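You operate a simulated robot arm through the tools that you are given. There is no shell and no other tool. Be economical: measure what you need, move in short steps, check, and stop when the job is done.

You run a simulated robot arm. Do the job below in one go: nothing can be reset, and whatever is moved stays where it is left.

## Task
Zero the white tester with the white capped bottle, then switch it off.
Fine: put the bottle back. Set down upright: white capped bottle.

Only the result counts: the job must be done as asked and must still hold three seconds after the hand-in. Knocking over, shifting, dropping, spilling or breaking anything else fails it.

## Robot
A 7-joint arm with a two-finger parallel gripper, fixed in place. Base frame: the origin is at the foot of the arm, x ahead of it, y to its left, z up; the work surface is at about z = 0.9. Lengths are in m, angles in rad, forces in N, time in s.
Its first joint turns from -2.897 to 2.897 rad. Payload 4.4 kg.
The TCP is the grasp point between the finger pads, 0.023 m short of the fingertips. In the tool frame z runs along the fingers and y along their closing line. The gripper opens to 0.094 m. The fingers are 0.038 m wide and 0.01 m thick; the gripper's body (0.054 by 0.096 m) begins 0.039 m behind the TCP.
Orientation is that of the tool frame in the base frame, as a unit quaternion [x, y, z, w]. With the fingers straight down and closing along the base's y, the tool's x points along the base's -x, its y along +y and its z along -z.

## Interface
- The arm moves only by the tool nudge_tool. Its argument "moves" is a list of rows, each a list of 3 entries, a list of its own where there are three numbers: the shift along the tool's x, y, z in units of 40 mm (1.0 is 40 mm), then the turn, a rotation vector about the tool's x, y, z in units of 8 degrees (1.0 is 8 degrees), then the gripper command, from -1 (shut) to 1 (fully open), values between in proportion. In form: [[[tx, ty, tz], [ax, ay, az], claw], ...]. A call has 1 to 10 rows; each row shifts and turns the commanded pose from where the row before left it, along the tool's axes as they then stand. A call with a number of a shift or a turn outside -1 to 1 is refused whole. Rows are played at 5 a second. More than 0.05 m and 0.15 rad between two rows, or a gripper value outside its range, and nothing of the call is played. Where a pose cannot be reached the arm comes as near as it can. A force on the tool above 90 N (or 10 N above the force at the start of the call, whichever is more), or a blocked arm, ends the call early, and 0.2 s more pass. Each finger travels about 0.072 m/s and halts on what it meets, pressing with about 32 N; the grip force reading is that of the motor and also rises with nothing between the fingers. The clock runs only during rows and for 0.2 s after the last one: add rows that do not move to give the fingers time. It gives the time, the measured TCP pose, the force on the tool (base axes), the opening and the grip force at its end, in the units of the frame above (readings bear some noise), with the torque about the TCP (base axes, N m) and any sound that the robot's microphone picked up, and new pictures: "show" is both (left out), scene, wrist or none.
- Cameras (640 x 400 px; columns grow to the right, rows downward): "scene" is fixed at [0.2147, 0.6607, 1.6695]; the picture's right is [-0.60, -0.80, 0.00], its down [-0.41, 0.31, -0.86] and it looks along [0.68, -0.52, -0.52] (base axes); focal length 343 px, centre (320, 200). "wrist" rides on the gripper at [0.086, 0.016, -0.075] in the tool frame; the picture's right is [-0.18, 0.98, 0.00], its down [-0.58, -0.11, -0.81] and it looks along [-0.79, -0.15, 0.59] (tool axes); focal length 243 px, centre (320, 200). There is no depth. A picture from a camera that has moved, and an enlarged one, comes with that camera's place and axes in the base frame and with its lens. The place of the scene camera against the robot may be out by one fixed shift of up to 0.018 m in any direction.
- inspect(camera, box): a new picture of the part [left, top, right, bottom] of that camera's present view, enlarged. No time passes.
- finish_job(): hands the job in; it is judged then, once.

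Work in short steps. Places have to be worked out from the pictures, the camera data and where the tool is seen: move nearer, look again, correct. Check each grasp and each placing, and mend what went wrong. You have 120 turns and 200 pictures in all, those below and enlarged ones among them. Open the gripper and draw the arm clear of the work before you hand the job in, unless the task says otherwise; then end with one line.

The tools are called after ">>>" as name(argument=value, ...) on one line, values as JSON. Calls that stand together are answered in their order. nudge_tool: Moves the arm, as the interface text tells. Its arguments: {"type":"object","properties":{"moves":{"type":"array","items":{"type":"array"}},"show":{"type":"string","enum":["both","scene","wrist","none"]}},"required":["moves"]} The other tools are called the same way: inspect (camera, box) takes an enlarged picture of a part of a camera's view; finish_job () hands the job in.

At the start:

```text
time_s: 0.0
position: [0.8391, -0.1203, 1.245]
tool_rot: [0.001, 1.0, 0.001, -0.001]
ft_force: [0.4, 0.5, -0.5]
ft_torque: [0.02, -0.02, 0.01]
width: 0.0941
gripper_force: 0.0
```

scene: 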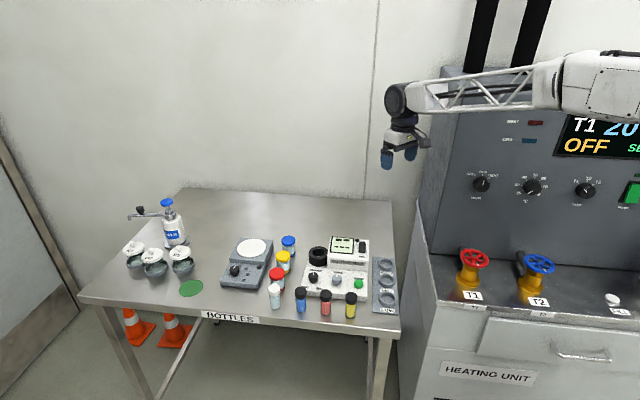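
wrist: 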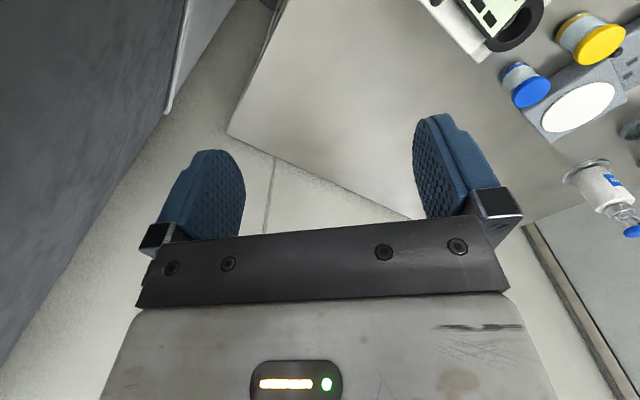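

I start by looking closely at the tester, bottles and surroundings in the scene view.

>>> inspect(camera="scene", box=[255, 220, 415, 320])

>>> inspect(camera="scene", box=[300, 225, 380, 275])

>>> inspect(camera="scene", box=[295, 265, 375, 315])

```text
4.00 times, centred on (335, 270) of scene
camera zoom: at [0.2147, 0.6607, 1.6695], right [-0.6, -0.8, 0.0], down [-0.41, 0.31, -0.86], along [0.68, -0.52, -0.52], focal length 1370 px, centre (260, -80)
```

zoom: 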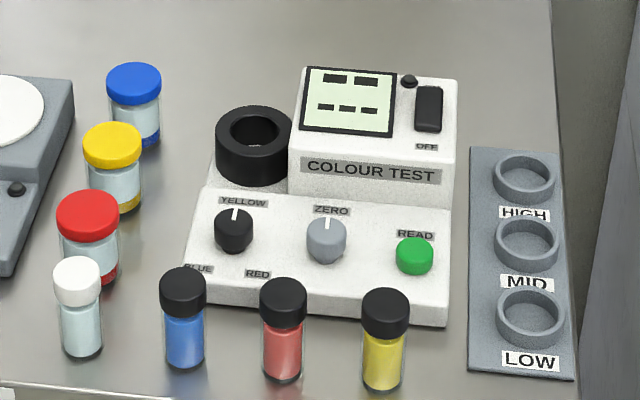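

```text
8.00 times, centred on (340, 250) of scene
camera zoom: at [0.2147, 0.6607, 1.6695], right [-0.6, -0.8, 0.0], down [-0.41, 0.31, -0.86], along [0.68, -0.52, -0.52], focal length 2741 px, centre (160, -200)
```

zoom: 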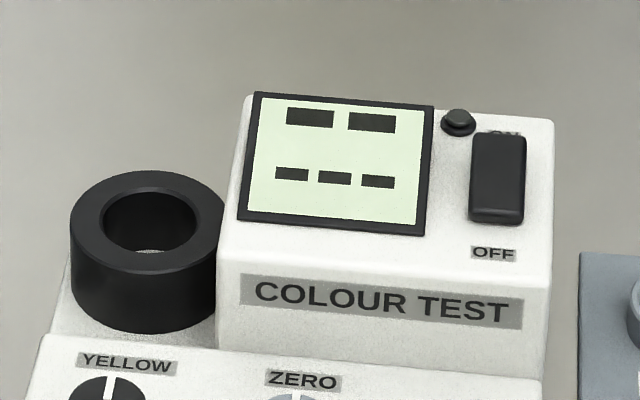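

```text
8.00 times, centred on (335, 290) of scene
camera zoom: at [0.2147, 0.6607, 1.6695], right [-0.6, -0.8, 0.0], down [-0.41, 0.31, -0.86], along [0.68, -0.52, -0.52], focal length 2741 px, centre (200, -520)
```

zoom: 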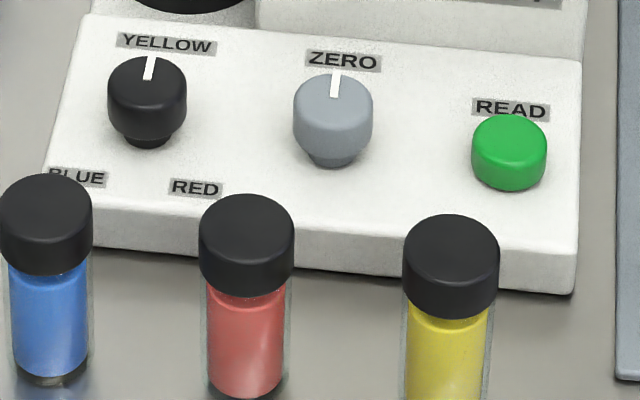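

The white bottle stands at about (0.83, 0.35) and the tester's well at about (0.88, 0.16). I move the hand back and to the left at its present height, so the wrist camera looks at the tester.

>>> nudge_tool(moves=[[[0.6, 0.8, 0], [0, 0, 0], 1], [[0.6, 0.8, 0], [0, 0, 0], 1], [[0.6, 0.8, 0], [0, 0, 0], 1], [[0.6, 0.8, 0], [0, 0, 0], 1], [[0.6, 0.8, 0], [0, 0, 0], 1], [[0.6, 0.8, 0], [0, 0, 0], 1], [[0.6, 0.8, 0], [0, 0, 0], 1], [[0.6, 0.8, 0], [0, 0, 0], 1]])

```text
time_s: 1.8
position: [0.6486, 0.1395, 1.2447]
tool_rot: [0.0, 1.0, -0.001, 0.0]
ft_force: [-0.6, -0.5, -0.2]
ft_torque: [-0.01, -0.01, 0.0]
width: 0.0939
gripper_force: 0.1
camera wrist: at [0.5609, 0.1542, 1.3191], right [0.18, 0.98, 0.0], down [0.58, -0.11, 0.81], along [0.79, -0.15, -0.59], focal length 243 px, centre (320, 200)
```

scene: 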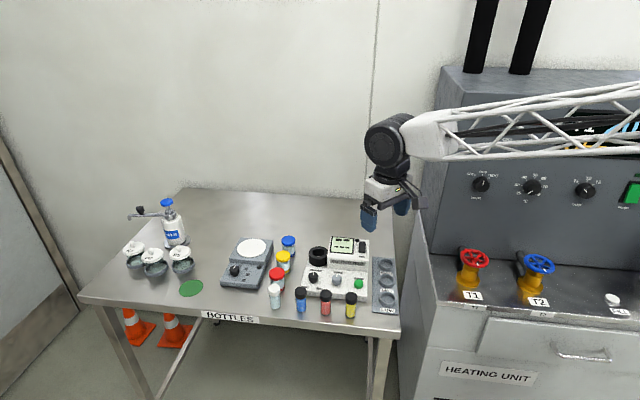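
wrist: 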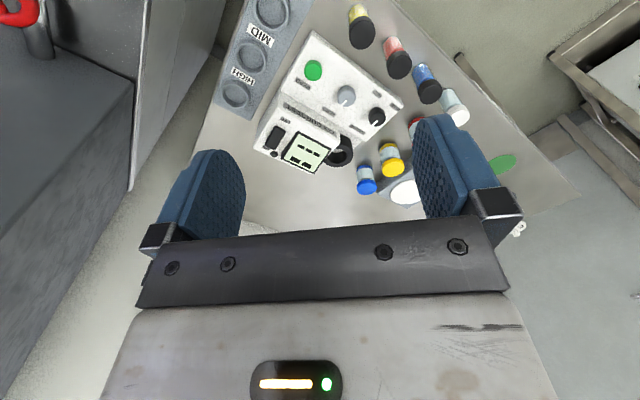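

The wrist view puts the tester at about 45° to the base, with its front facing (-0.7, +0.7). I move lower on its front side and yaw about +46°, which squares the camera with the tester.

>>> nudge_tool(moves=[[[0, 1, 0.5], [0, 0, 0], 1], [[0, 1, 0.5], [0, 0, 0], 1], [[0, 1, 0.5], [0, 0, 0], 1], [[0, 1, 0.5], [0, 0, 0], 1], [[0, 0, 0], [0, 0, 0.96], 1], [[0, 0, 0], [0, 0, 0.96], 1], [[0, 0, 0], [0, 0, 0.96], 1], [[0, 0, 0], [0, 0, 0.96], 1], [[0, 0, 0], [0, 0, 0.96], 1], [[0, 0, 0], [0, 0, 0.96], 1]])

```text
time_s: 4.0
position: [0.6454, 0.295, 1.1657]
tool_rot: [0.392, 0.92, 0.0, 0.0]
ft_force: [0.9, 0.4, -0.4]
ft_torque: [0.03, -0.02, 0.0]
width: 0.0939
gripper_force: 0.1
camera wrist: at [0.597, 0.3695, 1.2385], right [0.84, 0.55, 0.0], down [0.32, -0.49, 0.81], along [0.44, -0.67, -0.59], focal length 243 px, centre (320, 200)
```

scene: 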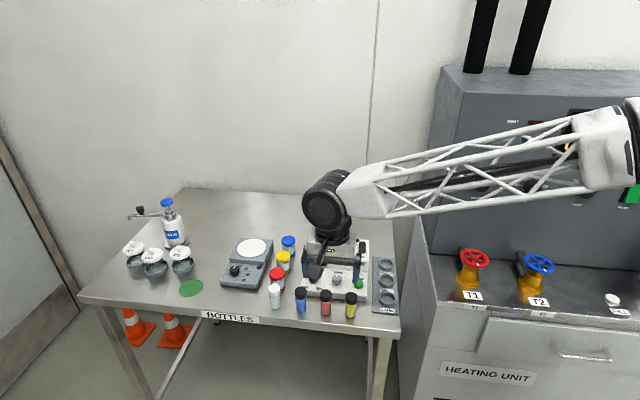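
wrist: 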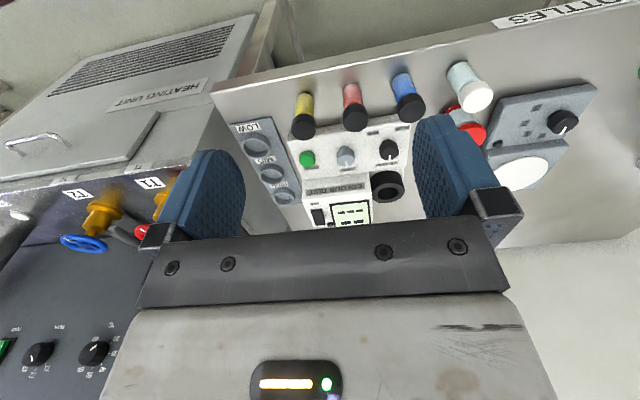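

The closing line now lies parallel to the table edge at about 44°, and the white bottle's cap triangulates to (0.849, 0.340, 0.96). I zoom the wrist view on the tester and the bottles.

>>> inspect(camera="wrist", box=[280, 110, 440, 230])

>>> inspect(camera="wrist", box=[380, 40, 540, 140])

```text
3.33 times, centred on (360, 170) of wrist
camera zoom: at [0.597, 0.3695, 1.2385], right [0.84, 0.55, 0.0], down [0.32, -0.49, 0.81], along [0.44, -0.67, -0.59], focal length 809 px, centre (187, 300)
```

zoom: 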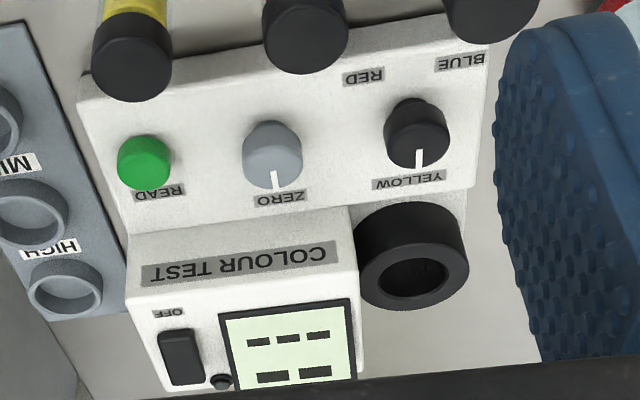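

```text
4.00 times, centred on (460, 90) of wrist
camera zoom: at [0.597, 0.3695, 1.2385], right [0.84, 0.55, 0.0], down [0.32, -0.49, 0.81], along [0.44, -0.67, -0.59], focal length 970 px, centre (-240, 640)
```

zoom: 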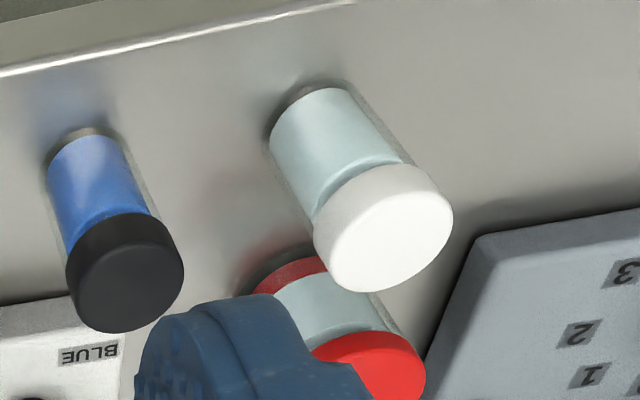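

The cap centre comes out near (0.842, 0.339), with its top at z≈0.97 and a diameter of about 33 mm. I go over the bottle, stop high and look again.

>>> nudge_tool(moves=[[[-0.52, 0.862, 0.3], [0, 0, 0], 0.4], [[-0.52, 0.862, 0.3], [0, 0, 0], 0.4], [[-0.52, 0.862, 0.3], [0, 0, 0], 0.4], [[-0.52, 0.862, 0.3], [0, 0, 0], 0.4], [[-0.52, 0.862, 0.3], [0, 0, 0], 0.4], [[0, 0, 0], [0, 0, 0], 0.4]])

```text
time_s: 5.4
position: [0.838, 0.3406, 1.1053]
tool_rot: [0.392, 0.92, 0.001, -0.001]
ft_force: [0.1, -0.2, 0.1]
ft_torque: [-0.02, -0.01, 0.02]
width: 0.0657
gripper_force: 0.0
camera wrist: at [0.7904, 0.4141, 1.1783], right [0.84, 0.55, 0.0], down [0.32, -0.49, 0.81], along [0.44, -0.67, -0.59], focal length 243 px, centre (320, 200)
```

scene: 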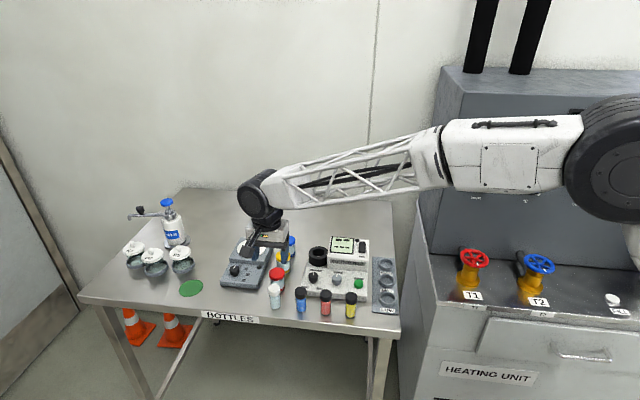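
wrist: 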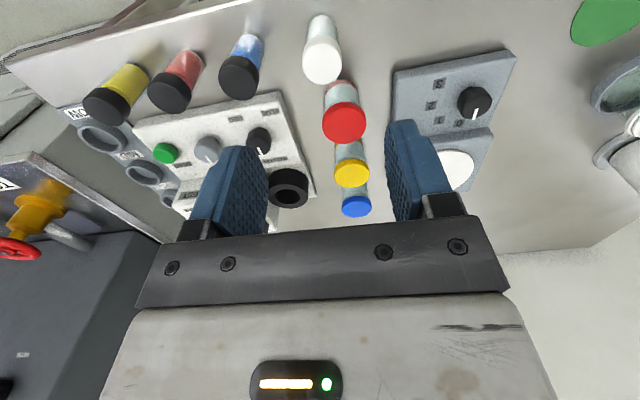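

The cap is centred in the closing direction and about 7 mm off along tool x. I correct that, narrow the fingers a little, and go down to just above the cap.

>>> nudge_tool(moves=[[[-0.16, 0, 0.3], [0, 0, 0], 0.2], [[0, 0, 1], [0, 0, 0], 0.2], [[0, 0, 0.9], [0, 0, 0], 0.2], [[0, 0, 0], [0, 0, 0], 0.2]])

>>> inspect(camera="scene", box=[235, 230, 355, 320])

```text
time_s: 6.4
position: [0.8463, 0.3364, 1.0155]
tool_rot: [0.391, 0.92, 0.0, 0.0]
ft_force: [0.7, -1.2, -0.3]
ft_torque: [-0.01, -0.03, 0.05]
width: 0.0562
gripper_force: 0.1
camera wrist: at [0.7982, 0.4103, 1.0898], right [0.84, 0.55, 0.0], down [0.33, -0.49, 0.81], along [0.44, -0.67, -0.59], focal length 243 px, centre (320, 200)
```

scene: 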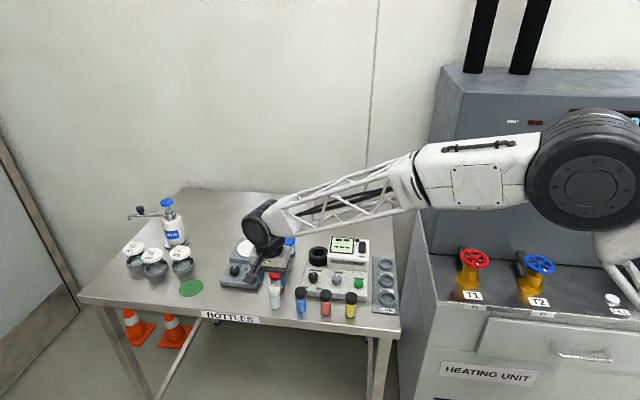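
wrist: 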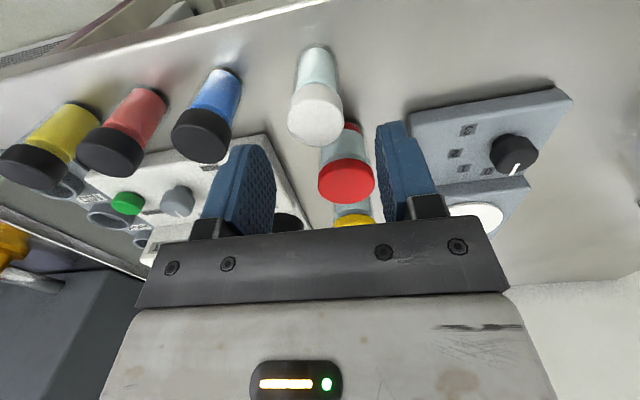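

```text
4.44 times, centred on (295, 275) of scene
camera zoom: at [0.2147, 0.6607, 1.6695], right [-0.6, -0.8, 0.0], down [-0.41, 0.31, -0.86], along [0.68, -0.52, -0.52], focal length 1523 px, centre (431, -133)
```

zoom: 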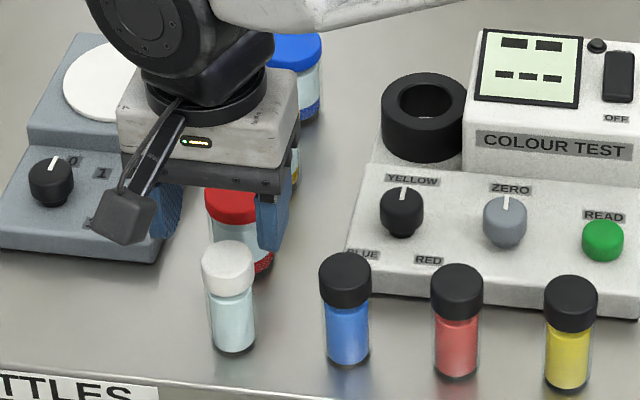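

The scene view and the wrist view disagree by several mm on how far the bottle is along tool x. I zoom the wrist view to fix this before going down.

>>> inspect(camera="wrist", box=[240, 30, 400, 130])

>>> inspect(camera="wrist", box=[240, 80, 400, 180])

```text
4.00 times, centred on (320, 80) of wrist
camera zoom: at [0.7982, 0.4103, 1.0898], right [0.84, 0.55, 0.0], down [0.33, -0.49, 0.81], along [0.44, -0.67, -0.59], focal length 970 px, centre (320, 680)
```

zoom: 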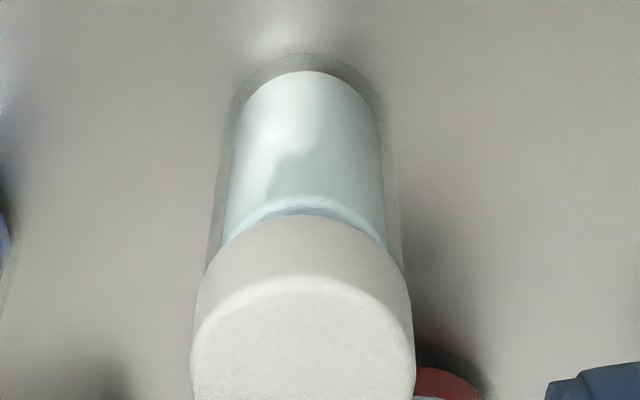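

```text
4.00 times, centred on (320, 130) of wrist
camera zoom: at [0.7982, 0.4103, 1.0898], right [0.84, 0.55, 0.0], down [0.33, -0.49, 0.81], along [0.44, -0.67, -0.59], focal length 970 px, centre (320, 480)
```

zoom: 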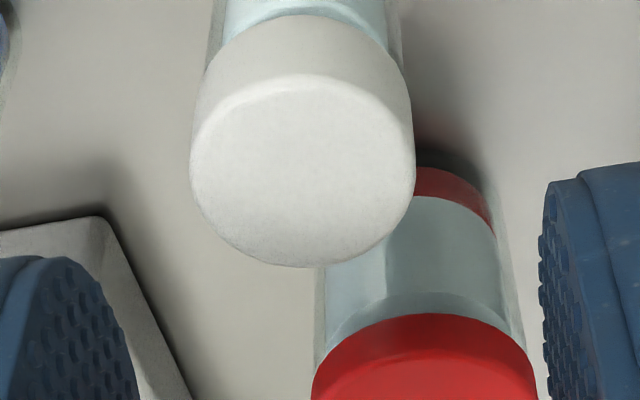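

With the top face properly centred, the bottle is at (0.843, 0.337), only 2 mm off on each axis. I correct that, go down to z≈0.972 and close on the cap.

>>> nudge_tool(moves=[[[0.06, -0.05, 0.5], [0, 0, 0], 0.2], [[0, 0, 0.58], [0, 0, 0], 0.2], [[0, 0, 0], [0, 0, 0], 0.2], [[0, 0, 0], [0, 0, 0], -1], [[0, 0, 0], [0, 0, 0], -1], [[0, 0, 0], [0, 0, 0], -1]])

```text
time_s: 7.8
position: [0.8449, 0.3369, 0.9755]
tool_rot: [0.392, 0.92, 0.0, 0.001]
ft_force: [0.6, 0.2, 0.2]
ft_torque: [0.03, -0.05, 0.01]
width: 0.0318
gripper_force: 32.0
camera wrist: at [0.7951, 0.4097, 1.0492], right [0.84, 0.55, 0.0], down [0.32, -0.49, 0.81], along [0.44, -0.67, -0.59], focal length 243 px, centre (320, 200)
```

scene: 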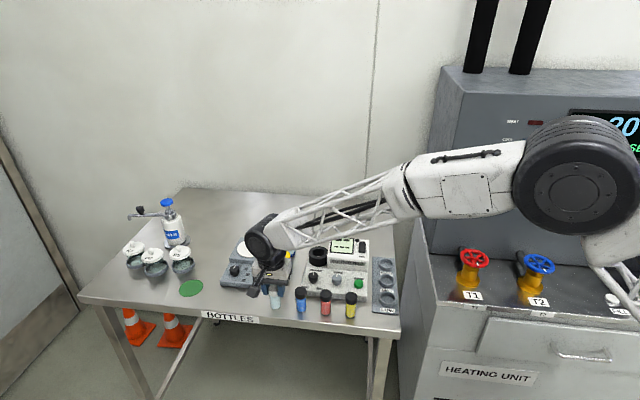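
wrist: 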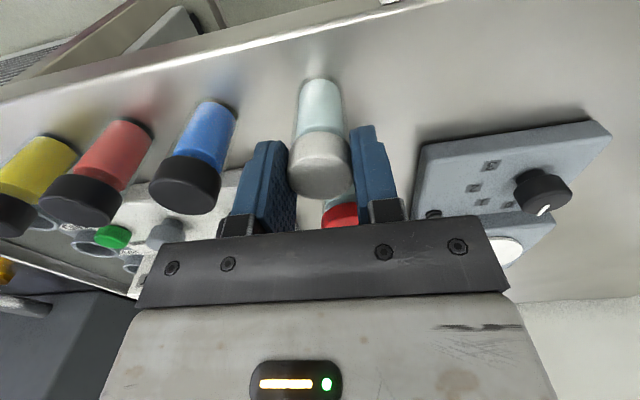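

The fingers stopped at 31.8 mm on the cap. I lift and check that the bottle is held.

>>> nudge_tool(moves=[[[0, 0, -0.5], [0, 0, 0], -1], [[0, 0, -1], [0, 0, 0], -1], [[0, 0, -1], [0, 0, 0], -1], [[0, 0, -1], [0, 0, 0], -1], [[0, 0, 0], [0, 0, 0], -1]])

>>> inspect(camera="wrist", box=[120, 60, 360, 210])

```text
time_s: 9.0
position: [0.8448, 0.3362, 1.1132]
tool_rot: [0.392, 0.92, 0.0, 0.001]
ft_force: [0.7, -0.4, -0.2]
ft_torque: [0.02, -0.03, 0.03]
width: 0.0319
gripper_force: 32.3
camera wrist: at [0.7958, 0.4085, 1.1866], right [0.84, 0.55, 0.0], down [0.33, -0.49, 0.81], along [0.44, -0.67, -0.59], focal length 243 px, centre (320, 200)
```

scene: 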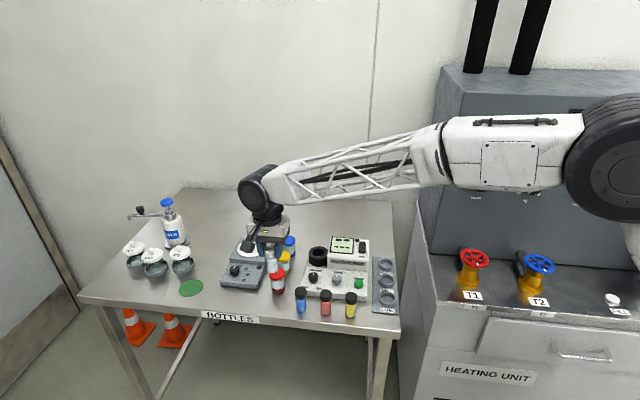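
wrist: 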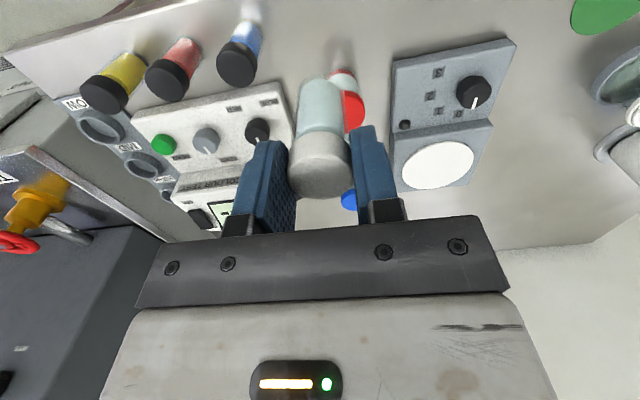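

```text
2.67 times, centred on (240, 135) of wrist
camera zoom: at [0.7958, 0.4085, 1.1866], right [0.84, 0.55, 0.0], down [0.33, -0.49, 0.81], along [0.44, -0.67, -0.59], focal length 647 px, centre (533, 373)
```

zoom: 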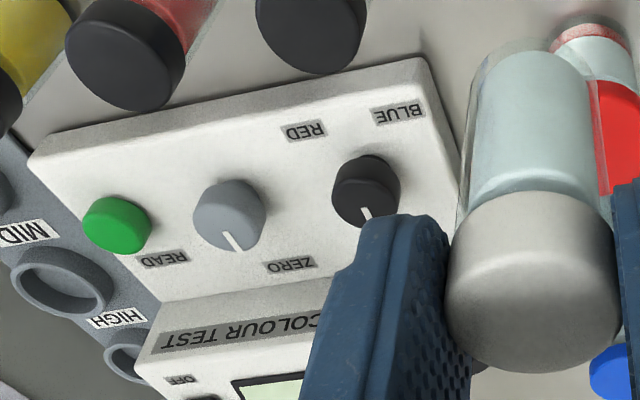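

The bottle is held and clear. I carry it at this height to above the estimated well position, (0.89, 0.147), and look there.

>>> nudge_tool(moves=[[[-0.84, -0.495, 0], [0, 0, 0], -1], [[-0.84, -0.495, 0], [0, 0, 0], -1], [[-0.84, -0.495, 0], [0, 0, 0], -1], [[-0.84, -0.495, 0], [0, 0, 0], -1], [[-0.84, -0.495, 0], [0, 0, 0], -1], [[0, 0, 0], [0, 0, 0], -1]])

>>> inspect(camera="wrist", box=[220, 0, 420, 125])

>>> inspect(camera="scene", box=[280, 220, 376, 280])

```text
time_s: 10.4
position: [0.8894, 0.1469, 1.1136]
tool_rot: [0.392, 0.92, 0.001, 0.001]
ft_force: [-0.3, 0.0, 0.0]
ft_torque: [-0.01, -0.01, -0.02]
width: 0.0322
gripper_force: 32.4
camera wrist: at [0.8407, 0.2207, 1.1862], right [0.84, 0.55, 0.0], down [0.33, -0.49, 0.81], along [0.44, -0.67, -0.59], focal length 243 px, centre (320, 200)
```

scene: 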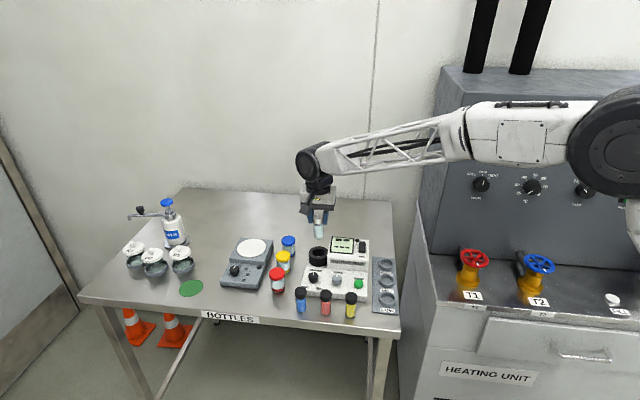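
wrist: 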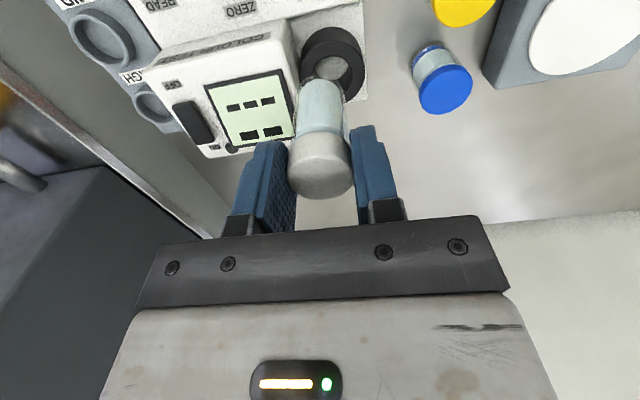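

```text
3.20 times, centred on (320, 62) of wrist
camera zoom: at [0.8407, 0.2207, 1.1862], right [0.84, 0.55, 0.0], down [0.33, -0.49, 0.81], along [0.44, -0.67, -0.59], focal length 776 px, centre (320, 640)
```

zoom: 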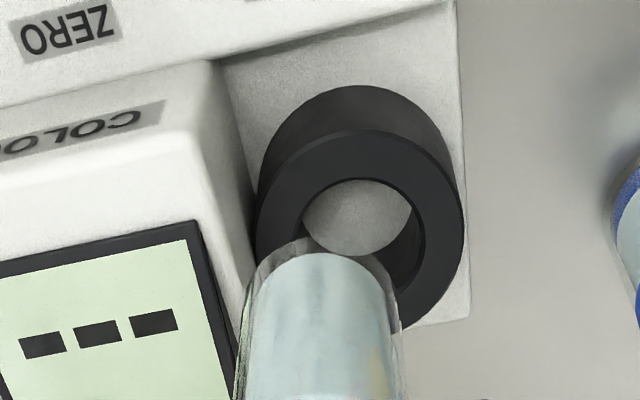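

```text
6.67 times, centred on (328, 250) of scene
camera zoom: at [0.2147, 0.6607, 1.6695], right [-0.6, -0.8, 0.0], down [-0.41, 0.31, -0.86], along [0.68, -0.52, -0.52], focal length 2284 px, centre (267, -133)
```

zoom: 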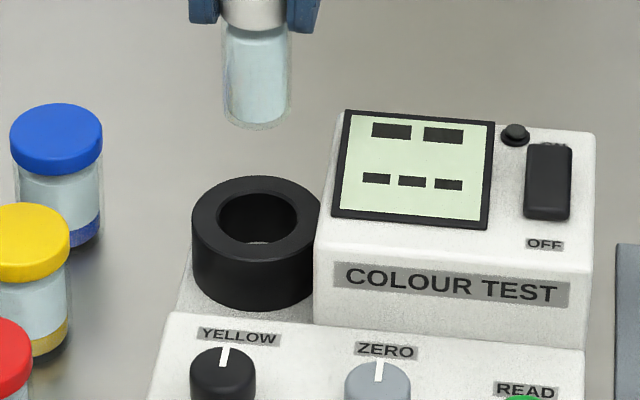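

The well's top centre triangulates to about (0.912, 0.132, 0.952), with a 37 mm hole for the roughly 30 mm bottle. I shift over it and lower part way.

>>> nudge_tool(moves=[[[-0.695, 0.15, 0], [0, 0, 0], -1], [[0, 0, 0.75], [0, 0, 0], -1], [[0, 0, 0.75], [0, 0, 0], -1], [[0, 0, 0], [0, 0, 0], -1]])

>>> inspect(camera="wrist", box=[220, 30, 420, 155])

>>> inspect(camera="scene", box=[280, 220, 376, 280])

```text
time_s: 11.4
position: [0.9134, 0.1324, 1.0526]
tool_rot: [0.392, 0.92, 0.0, 0.0]
ft_force: [-0.5, 0.0, -0.6]
ft_torque: [0.02, -0.01, -0.03]
width: 0.0318
gripper_force: 32.1
camera wrist: at [0.8643, 0.2052, 1.1257], right [0.84, 0.55, 0.0], down [0.32, -0.49, 0.81], along [0.44, -0.67, -0.59], focal length 243 px, centre (320, 200)
```

scene: 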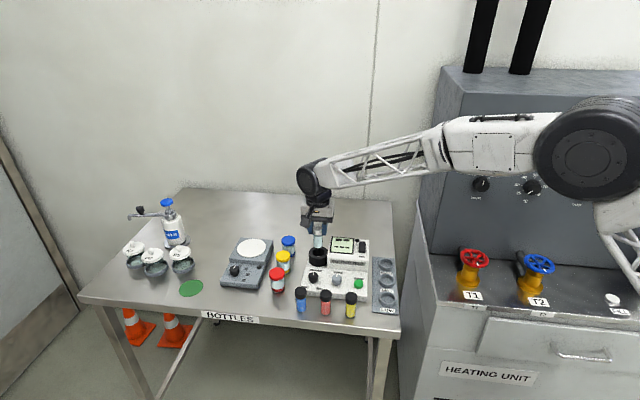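
wrist: 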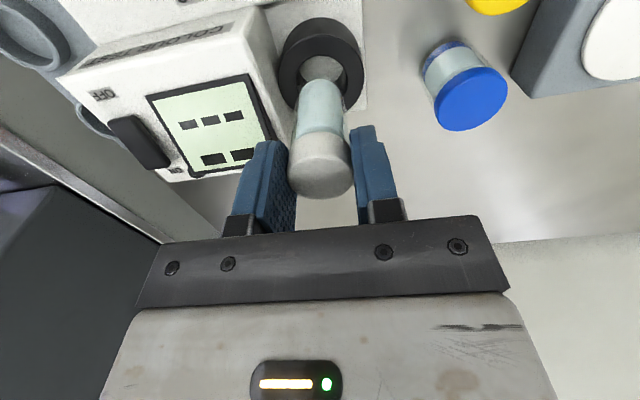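

```text
3.20 times, centred on (320, 92) of wrist
camera zoom: at [0.8643, 0.2052, 1.1257], right [0.84, 0.55, 0.0], down [0.32, -0.49, 0.81], along [0.44, -0.67, -0.59], focal length 776 px, centre (320, 544)
```

zoom: 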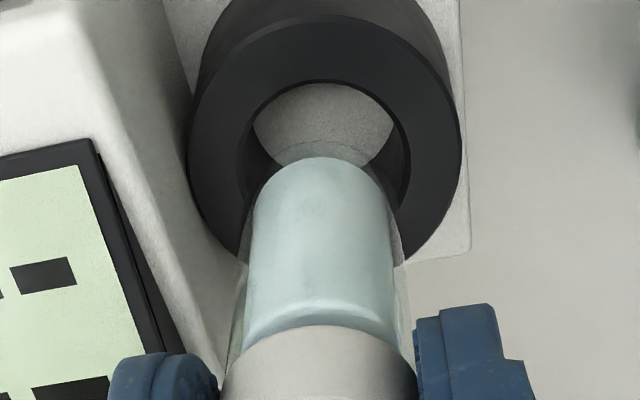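

```text
6.67 times, centred on (328, 250) of scene
camera zoom: at [0.2147, 0.6607, 1.6695], right [-0.6, -0.8, 0.0], down [-0.41, 0.31, -0.86], along [0.68, -0.52, -0.52], focal length 2284 px, centre (267, -133)
```

zoom: 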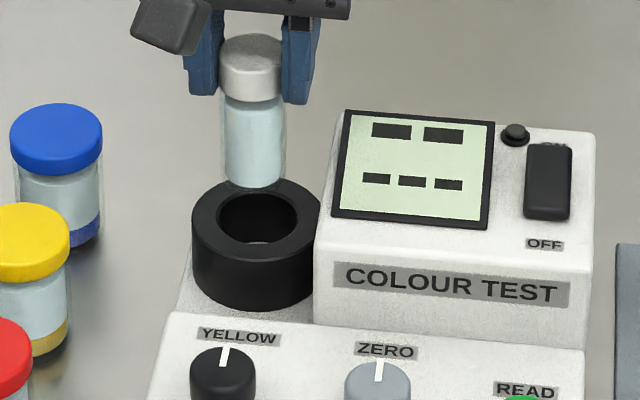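

The bottle's base and the well are aligned side to side, and the well looks several mm further away from the camera. I go 6 mm forward and 16 mm down, with the base still above the rim, and compare again.

>>> nudge_tool(moves=[[[-0.15, 0, 0], [0, 0, 0], -1], [[0, 0, 0.4], [0, 0, 0], -1], [[0, 0, 0], [0, 0, 0], -1]])

>>> inspect(camera="wrist", box=[220, 30, 420, 155])

>>> inspect(camera="scene", box=[286, 220, 350, 260])

```text
time_s: 12.2
position: [0.9171, 0.1258, 1.0365]
tool_rot: [0.391, 0.92, 0.0, 0.0]
ft_force: [-0.4, 0.2, -1.4]
ft_torque: [-0.02, 0.01, -0.01]
width: 0.0319
gripper_force: 32.0
camera wrist: at [0.8681, 0.1999, 1.1111], right [0.84, 0.55, 0.0], down [0.32, -0.49, 0.81], along [0.44, -0.67, -0.59], focal length 243 px, centre (320, 200)
```

scene: 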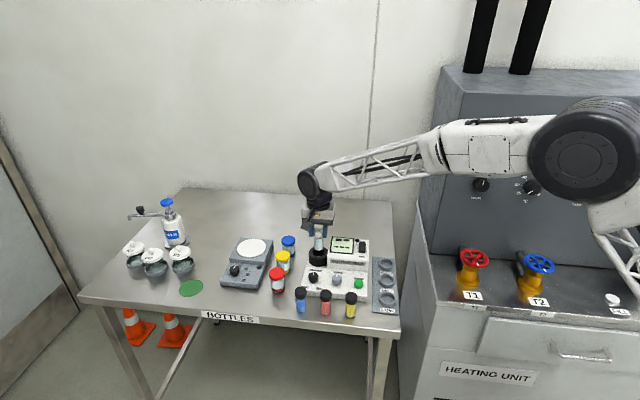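
wrist: 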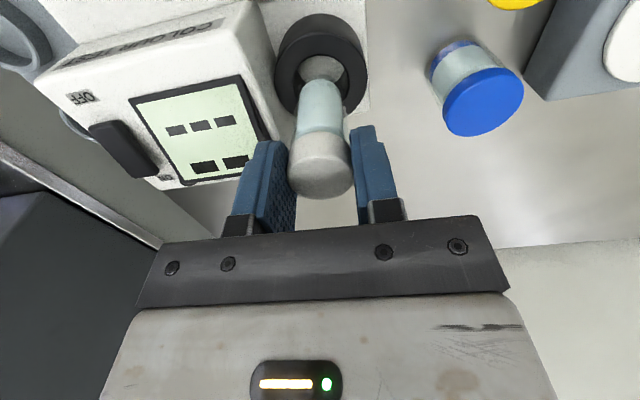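

```text
3.20 times, centred on (320, 92) of wrist
camera zoom: at [0.8681, 0.1999, 1.1111], right [0.84, 0.55, 0.0], down [0.32, -0.49, 0.81], along [0.44, -0.67, -0.59], focal length 776 px, centre (320, 544)
```

zoom: 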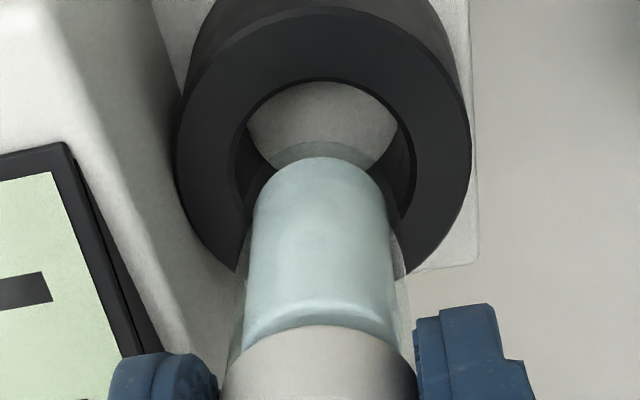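

```text
10.00 times, centred on (318, 240) of scene
camera zoom: at [0.2147, 0.6607, 1.6695], right [-0.6, -0.8, 0.0], down [-0.41, 0.31, -0.86], along [0.68, -0.52, -0.52], focal length 3426 px, centre (340, -200)
```

zoom: 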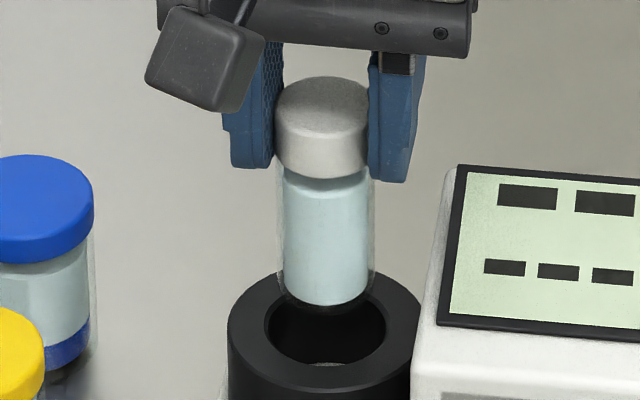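

Solving the two views together puts the rim about 14 mm below the base, with sideways error under 1–2 mm against roughly 3.5 mm of clearance. I lower 18 mm slowly and check the force and pictures.

>>> nudge_tool(moves=[[[0, 0, 0.2], [0, 0, 0], -1], [[0, 0, 0.15], [0, 0, 0], -1], [[0, 0, 0.1], [0, 0, 0], -1], [[0, 0, 0], [0, 0, 0], -1]])

>>> inspect(camera="wrist", box=[220, 30, 420, 155])

>>> inspect(camera="scene", box=[286, 225, 350, 265])

```text
time_s: 13.2
position: [0.9163, 0.1259, 1.0206]
tool_rot: [0.392, 0.92, 0.0, 0.0]
ft_force: [-0.3, -0.8, -0.2]
ft_torque: [-0.01, 0.01, -0.02]
width: 0.0317
gripper_force: 32.1
camera wrist: at [0.8675, 0.1986, 1.0932], right [0.84, 0.55, 0.0], down [0.32, -0.49, 0.81], along [0.44, -0.67, -0.59], focal length 243 px, centre (320, 200)
```

scene: 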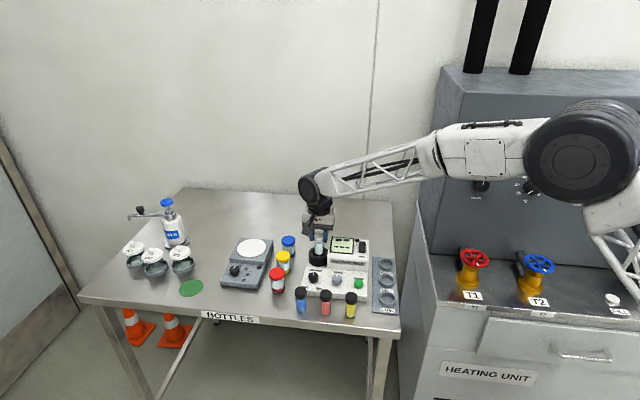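
wrist: 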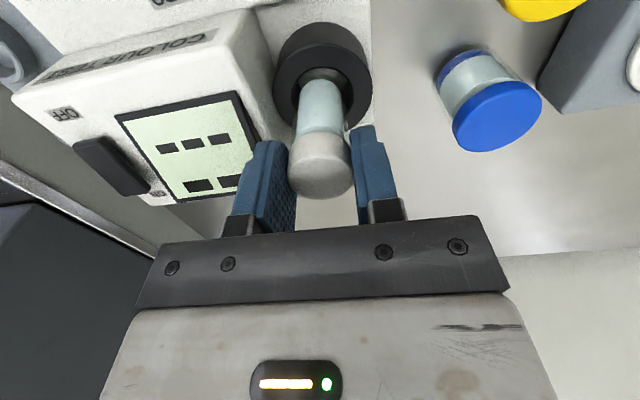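

```text
3.20 times, centred on (320, 92) of wrist
camera zoom: at [0.8675, 0.1986, 1.0932], right [0.84, 0.55, 0.0], down [0.32, -0.49, 0.81], along [0.44, -0.67, -0.59], focal length 776 px, centre (320, 544)
```

zoom: 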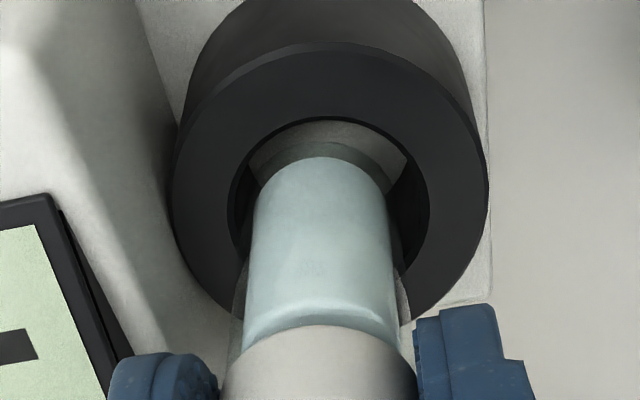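

```text
10.00 times, centred on (318, 245) of scene
camera zoom: at [0.2147, 0.6607, 1.6695], right [-0.6, -0.8, 0.0], down [-0.41, 0.31, -0.86], along [0.68, -0.52, -0.52], focal length 3426 px, centre (340, -250)
```

zoom: 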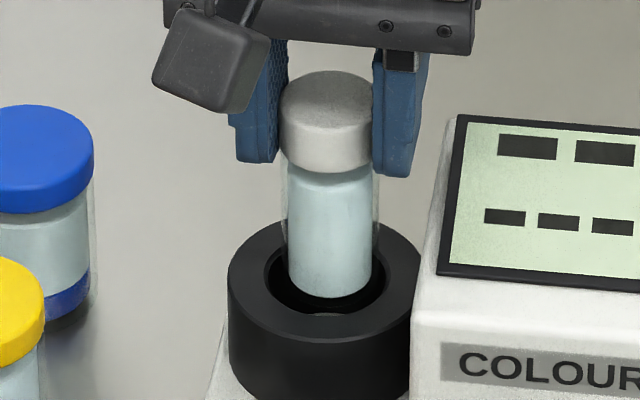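

The base is now level with the rim, and both views put the bottle about 1.5 mm towards the housing side. I correct that and lower it into the hole.

>>> nudge_tool(moves=[[[0.02, 0.038, 0], [0, 0, 0], -1], [[0, 0, 0.15], [0, 0, 0], -1], [[0, 0, 0.15], [0, 0, 0], -1], [[0, 0, 0], [0, 0, 0], -1]])

>>> inspect(camera="wrist", box=[220, 30, 420, 155])

>>> inspect(camera="scene", box=[286, 225, 350, 265])

```text
time_s: 14.2
position: [0.9169, 0.1265, 1.0075]
tool_rot: [0.391, 0.92, 0.0, 0.0]
ft_force: [-0.2, -0.6, -0.7]
ft_torque: [0.0, -0.01, 0.02]
width: 0.0318
gripper_force: 32.3
camera wrist: at [0.868, 0.2001, 1.0811], right [0.84, 0.55, 0.0], down [0.33, -0.49, 0.81], along [0.44, -0.67, -0.59], focal length 243 px, centre (320, 200)
```

scene: 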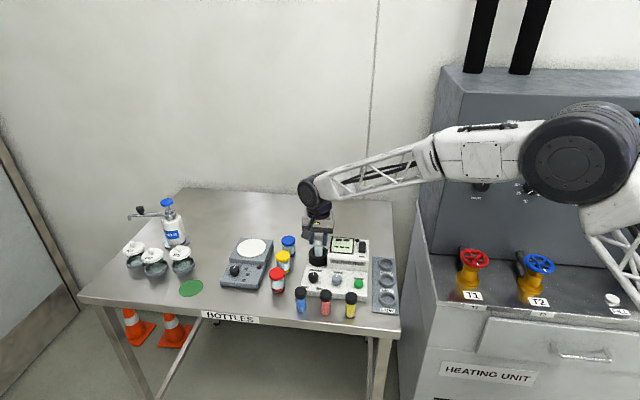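
wrist: 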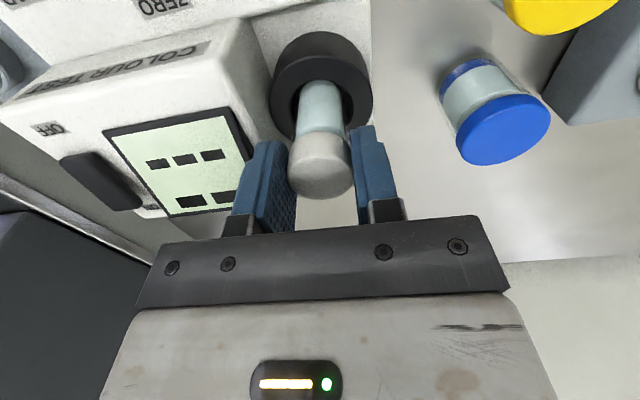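

```text
3.20 times, centred on (320, 92) of wrist
camera zoom: at [0.868, 0.2001, 1.0811], right [0.84, 0.55, 0.0], down [0.33, -0.49, 0.81], along [0.44, -0.67, -0.59], focal length 776 px, centre (320, 544)
```

zoom: 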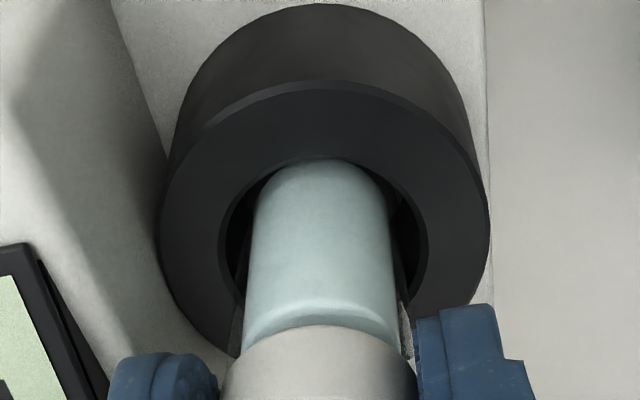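

```text
10.00 times, centred on (318, 245) of scene
camera zoom: at [0.2147, 0.6607, 1.6695], right [-0.6, -0.8, 0.0], down [-0.41, 0.31, -0.86], along [0.68, -0.52, -0.52], focal length 3426 px, centre (340, -250)
```

zoom: 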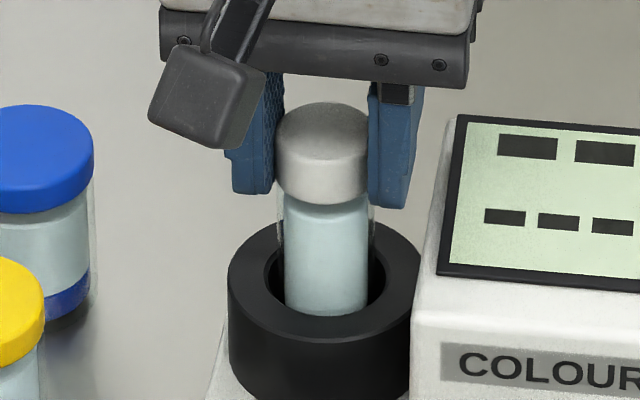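

The base is inside the rim and centred, with no contact force. I keep lowering in small steps.

>>> nudge_tool(moves=[[[0, 0, 0.15], [0, 0, 0], -1], [[0, 0, 0.15], [0, 0, 0], -1], [[0, 0, 0.1], [0, 0, 0], -1], [[0, 0, 0], [0, 0, 0], -1]])

>>> inspect(camera="scene", box=[286, 225, 350, 265])

```text
time_s: 15.2
position: [0.9174, 0.127, 0.9925]
tool_rot: [0.392, 0.92, 0.0, 0.0]
ft_force: [0.3, 0.1, -0.9]
ft_torque: [0.01, 0.02, 0.0]
width: 0.0318
gripper_force: 32.0
camera wrist: at [0.8681, 0.2, 1.0662], right [0.84, 0.55, 0.0], down [0.32, -0.49, 0.81], along [0.44, -0.67, -0.59], focal length 243 px, centre (320, 200)
```

scene: 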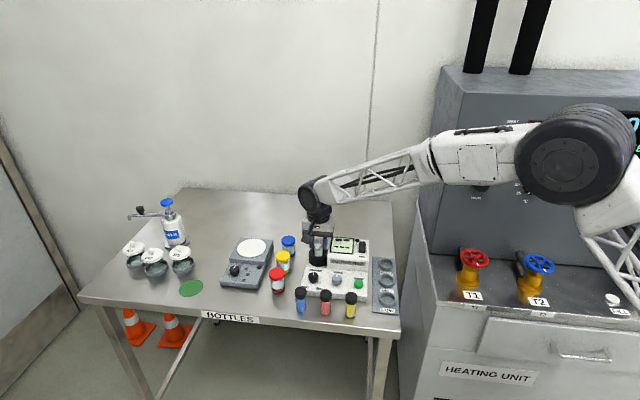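
wrist: 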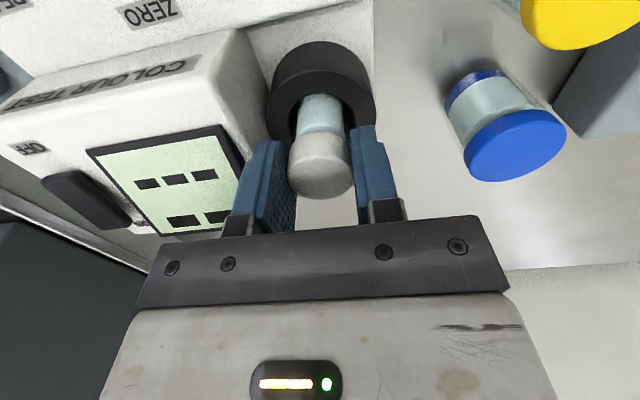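

```text
10.00 times, centred on (318, 245) of scene
camera zoom: at [0.2147, 0.6607, 1.6695], right [-0.6, -0.8, 0.0], down [-0.41, 0.31, -0.86], along [0.68, -0.52, -0.52], focal length 3426 px, centre (340, -250)
```

zoom: 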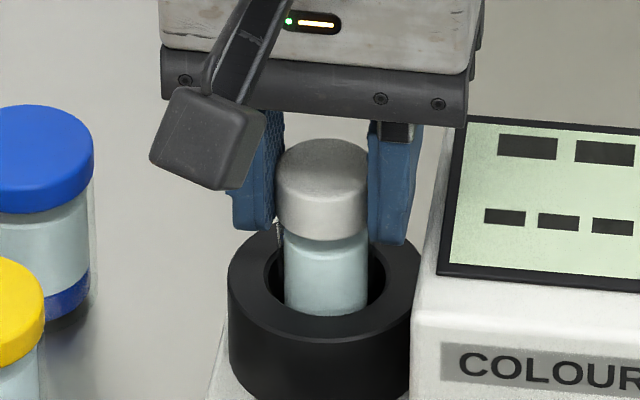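

No force yet and it is still going in cleanly. I lower in 2 mm rows until contact.

>>> nudge_tool(moves=[[[0, 0, 0.05], [0, 0, 0], -1], [[0, 0, 0.05], [0, 0, 0], -1], [[0, 0, 0.05], [0, 0, 0], -1], [[0, 0, 0.05], [0, 0, 0], -1], [[0, 0, 0], [0, 0, 0], -1]], show="none")

>>> inspect(camera="scene", box=[286, 225, 350, 265])

```text
time_s: 16.4
position: [0.9176, 0.1277, 0.9857]
tool_rot: [0.391, 0.92, 0.001, 0.001]
ft_force: [-2.2, -3.4, 22.4]
ft_torque: [-0.29, 0.08, 0.0]
width: 0.0321
gripper_force: 31.8
```

```text
10.00 times, centred on (318, 245) of scene
camera zoom: at [0.2147, 0.6607, 1.6695], right [-0.6, -0.8, 0.0], down [-0.41, 0.31, -0.86], along [0.68, -0.52, -0.52], focal length 3426 px, centre (340, -250)
```

zoom: 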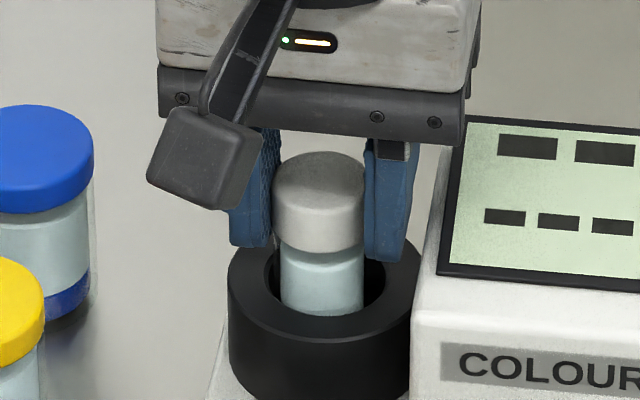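

Contact at 22 N with TCP z≈0.986 means the bottle stands on the well floor, about 10 mm above the table. I ease off 1 mm and open by only 5 mm each side because the housing is close.

>>> nudge_tool(moves=[[[0, 0, -0.03], [0, 0, 0], -1], [[0, 0, 0], [0, 0, 0], -0.15], [[0, 0, 0], [0, 0, 0], -0.1], [[0, 0, 0], [0, 0, 0], -0.1]])

>>> inspect(camera="scene", box=[286, 225, 350, 265])

```text
time_s: 17.4
position: [0.9179, 0.1284, 0.9853]
tool_rot: [0.391, 0.92, 0.0, 0.0]
ft_force: [-0.3, -0.6, 0.5]
ft_torque: [0.0, 0.0, 0.01]
width: 0.0421
gripper_force: 0.1
camera wrist: at [0.8686, 0.2017, 1.0588], right [0.84, 0.55, 0.0], down [0.33, -0.49, 0.81], along [0.44, -0.67, -0.59], focal length 243 px, centre (320, 200)
```

scene: 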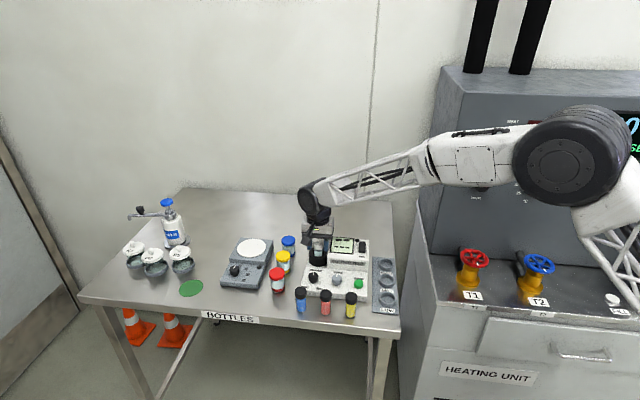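
wrist: 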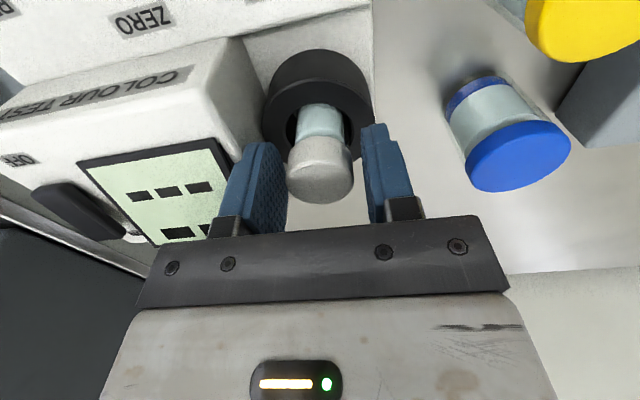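

```text
10.00 times, centred on (318, 245) of scene
camera zoom: at [0.2147, 0.6607, 1.6695], right [-0.6, -0.8, 0.0], down [-0.41, 0.31, -0.86], along [0.68, -0.52, -0.52], focal length 3426 px, centre (340, -250)
```

zoom: 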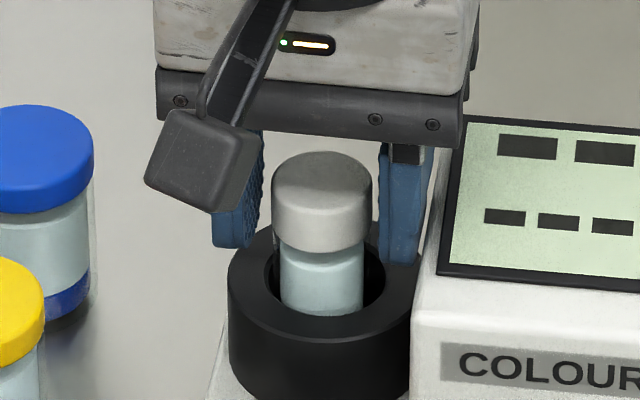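

The bottle stands freely in the well. I rise straight up and take a look at the display.

>>> nudge_tool(moves=[[[0, 0, -0.6], [0, 0, 0], -0.1], [[0, 0, -1], [0, 0, 0], -0.1], [[0, 0, -1], [0, 0, 0], -0.1], [[0, 0, -1], [0, 0, 0], -0.1], [[1, 0, 0], [0, 0, 0], -0.1], [[1, 0, 0], [0, 0, 0], -0.1]])

>>> inspect(camera="scene", box=[290, 225, 386, 285])

```text
time_s: 18.8
position: [0.8602, 0.19, 1.1297]
tool_rot: [0.392, 0.92, 0.0, 0.0]
ft_force: [0.7, 0.5, -0.4]
ft_torque: [-0.03, -0.03, -0.01]
width: 0.0422
gripper_force: 0.0
camera wrist: at [0.8106, 0.2634, 1.2031], right [0.84, 0.55, 0.0], down [0.33, -0.49, 0.81], along [0.44, -0.67, -0.59], focal length 243 px, centre (320, 200)
```

scene: 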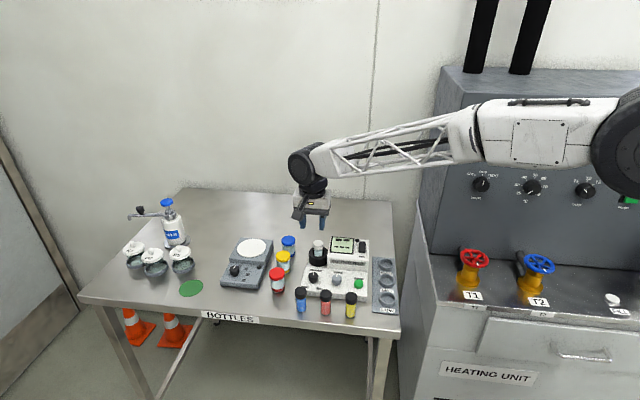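
wrist: 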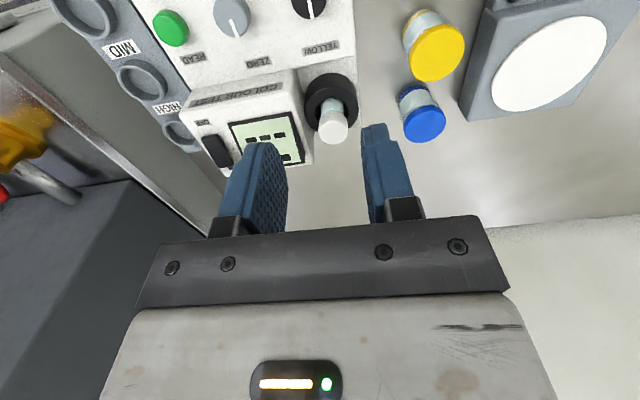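

```text
6.67 times, centred on (338, 255) of scene
camera zoom: at [0.2147, 0.6607, 1.6695], right [-0.6, -0.8, 0.0], down [-0.41, 0.31, -0.86], along [0.68, -0.52, -0.52], focal length 2284 px, centre (200, -167)
```

zoom: 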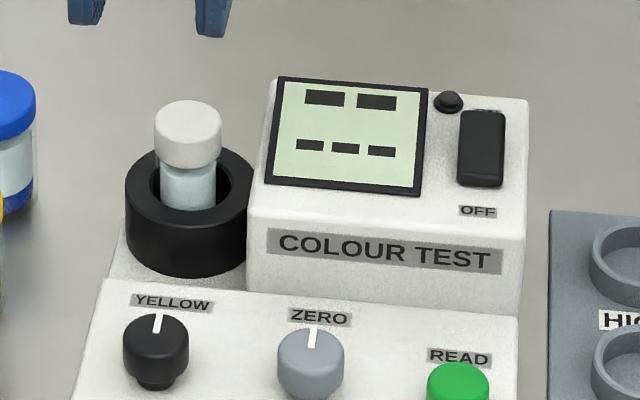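

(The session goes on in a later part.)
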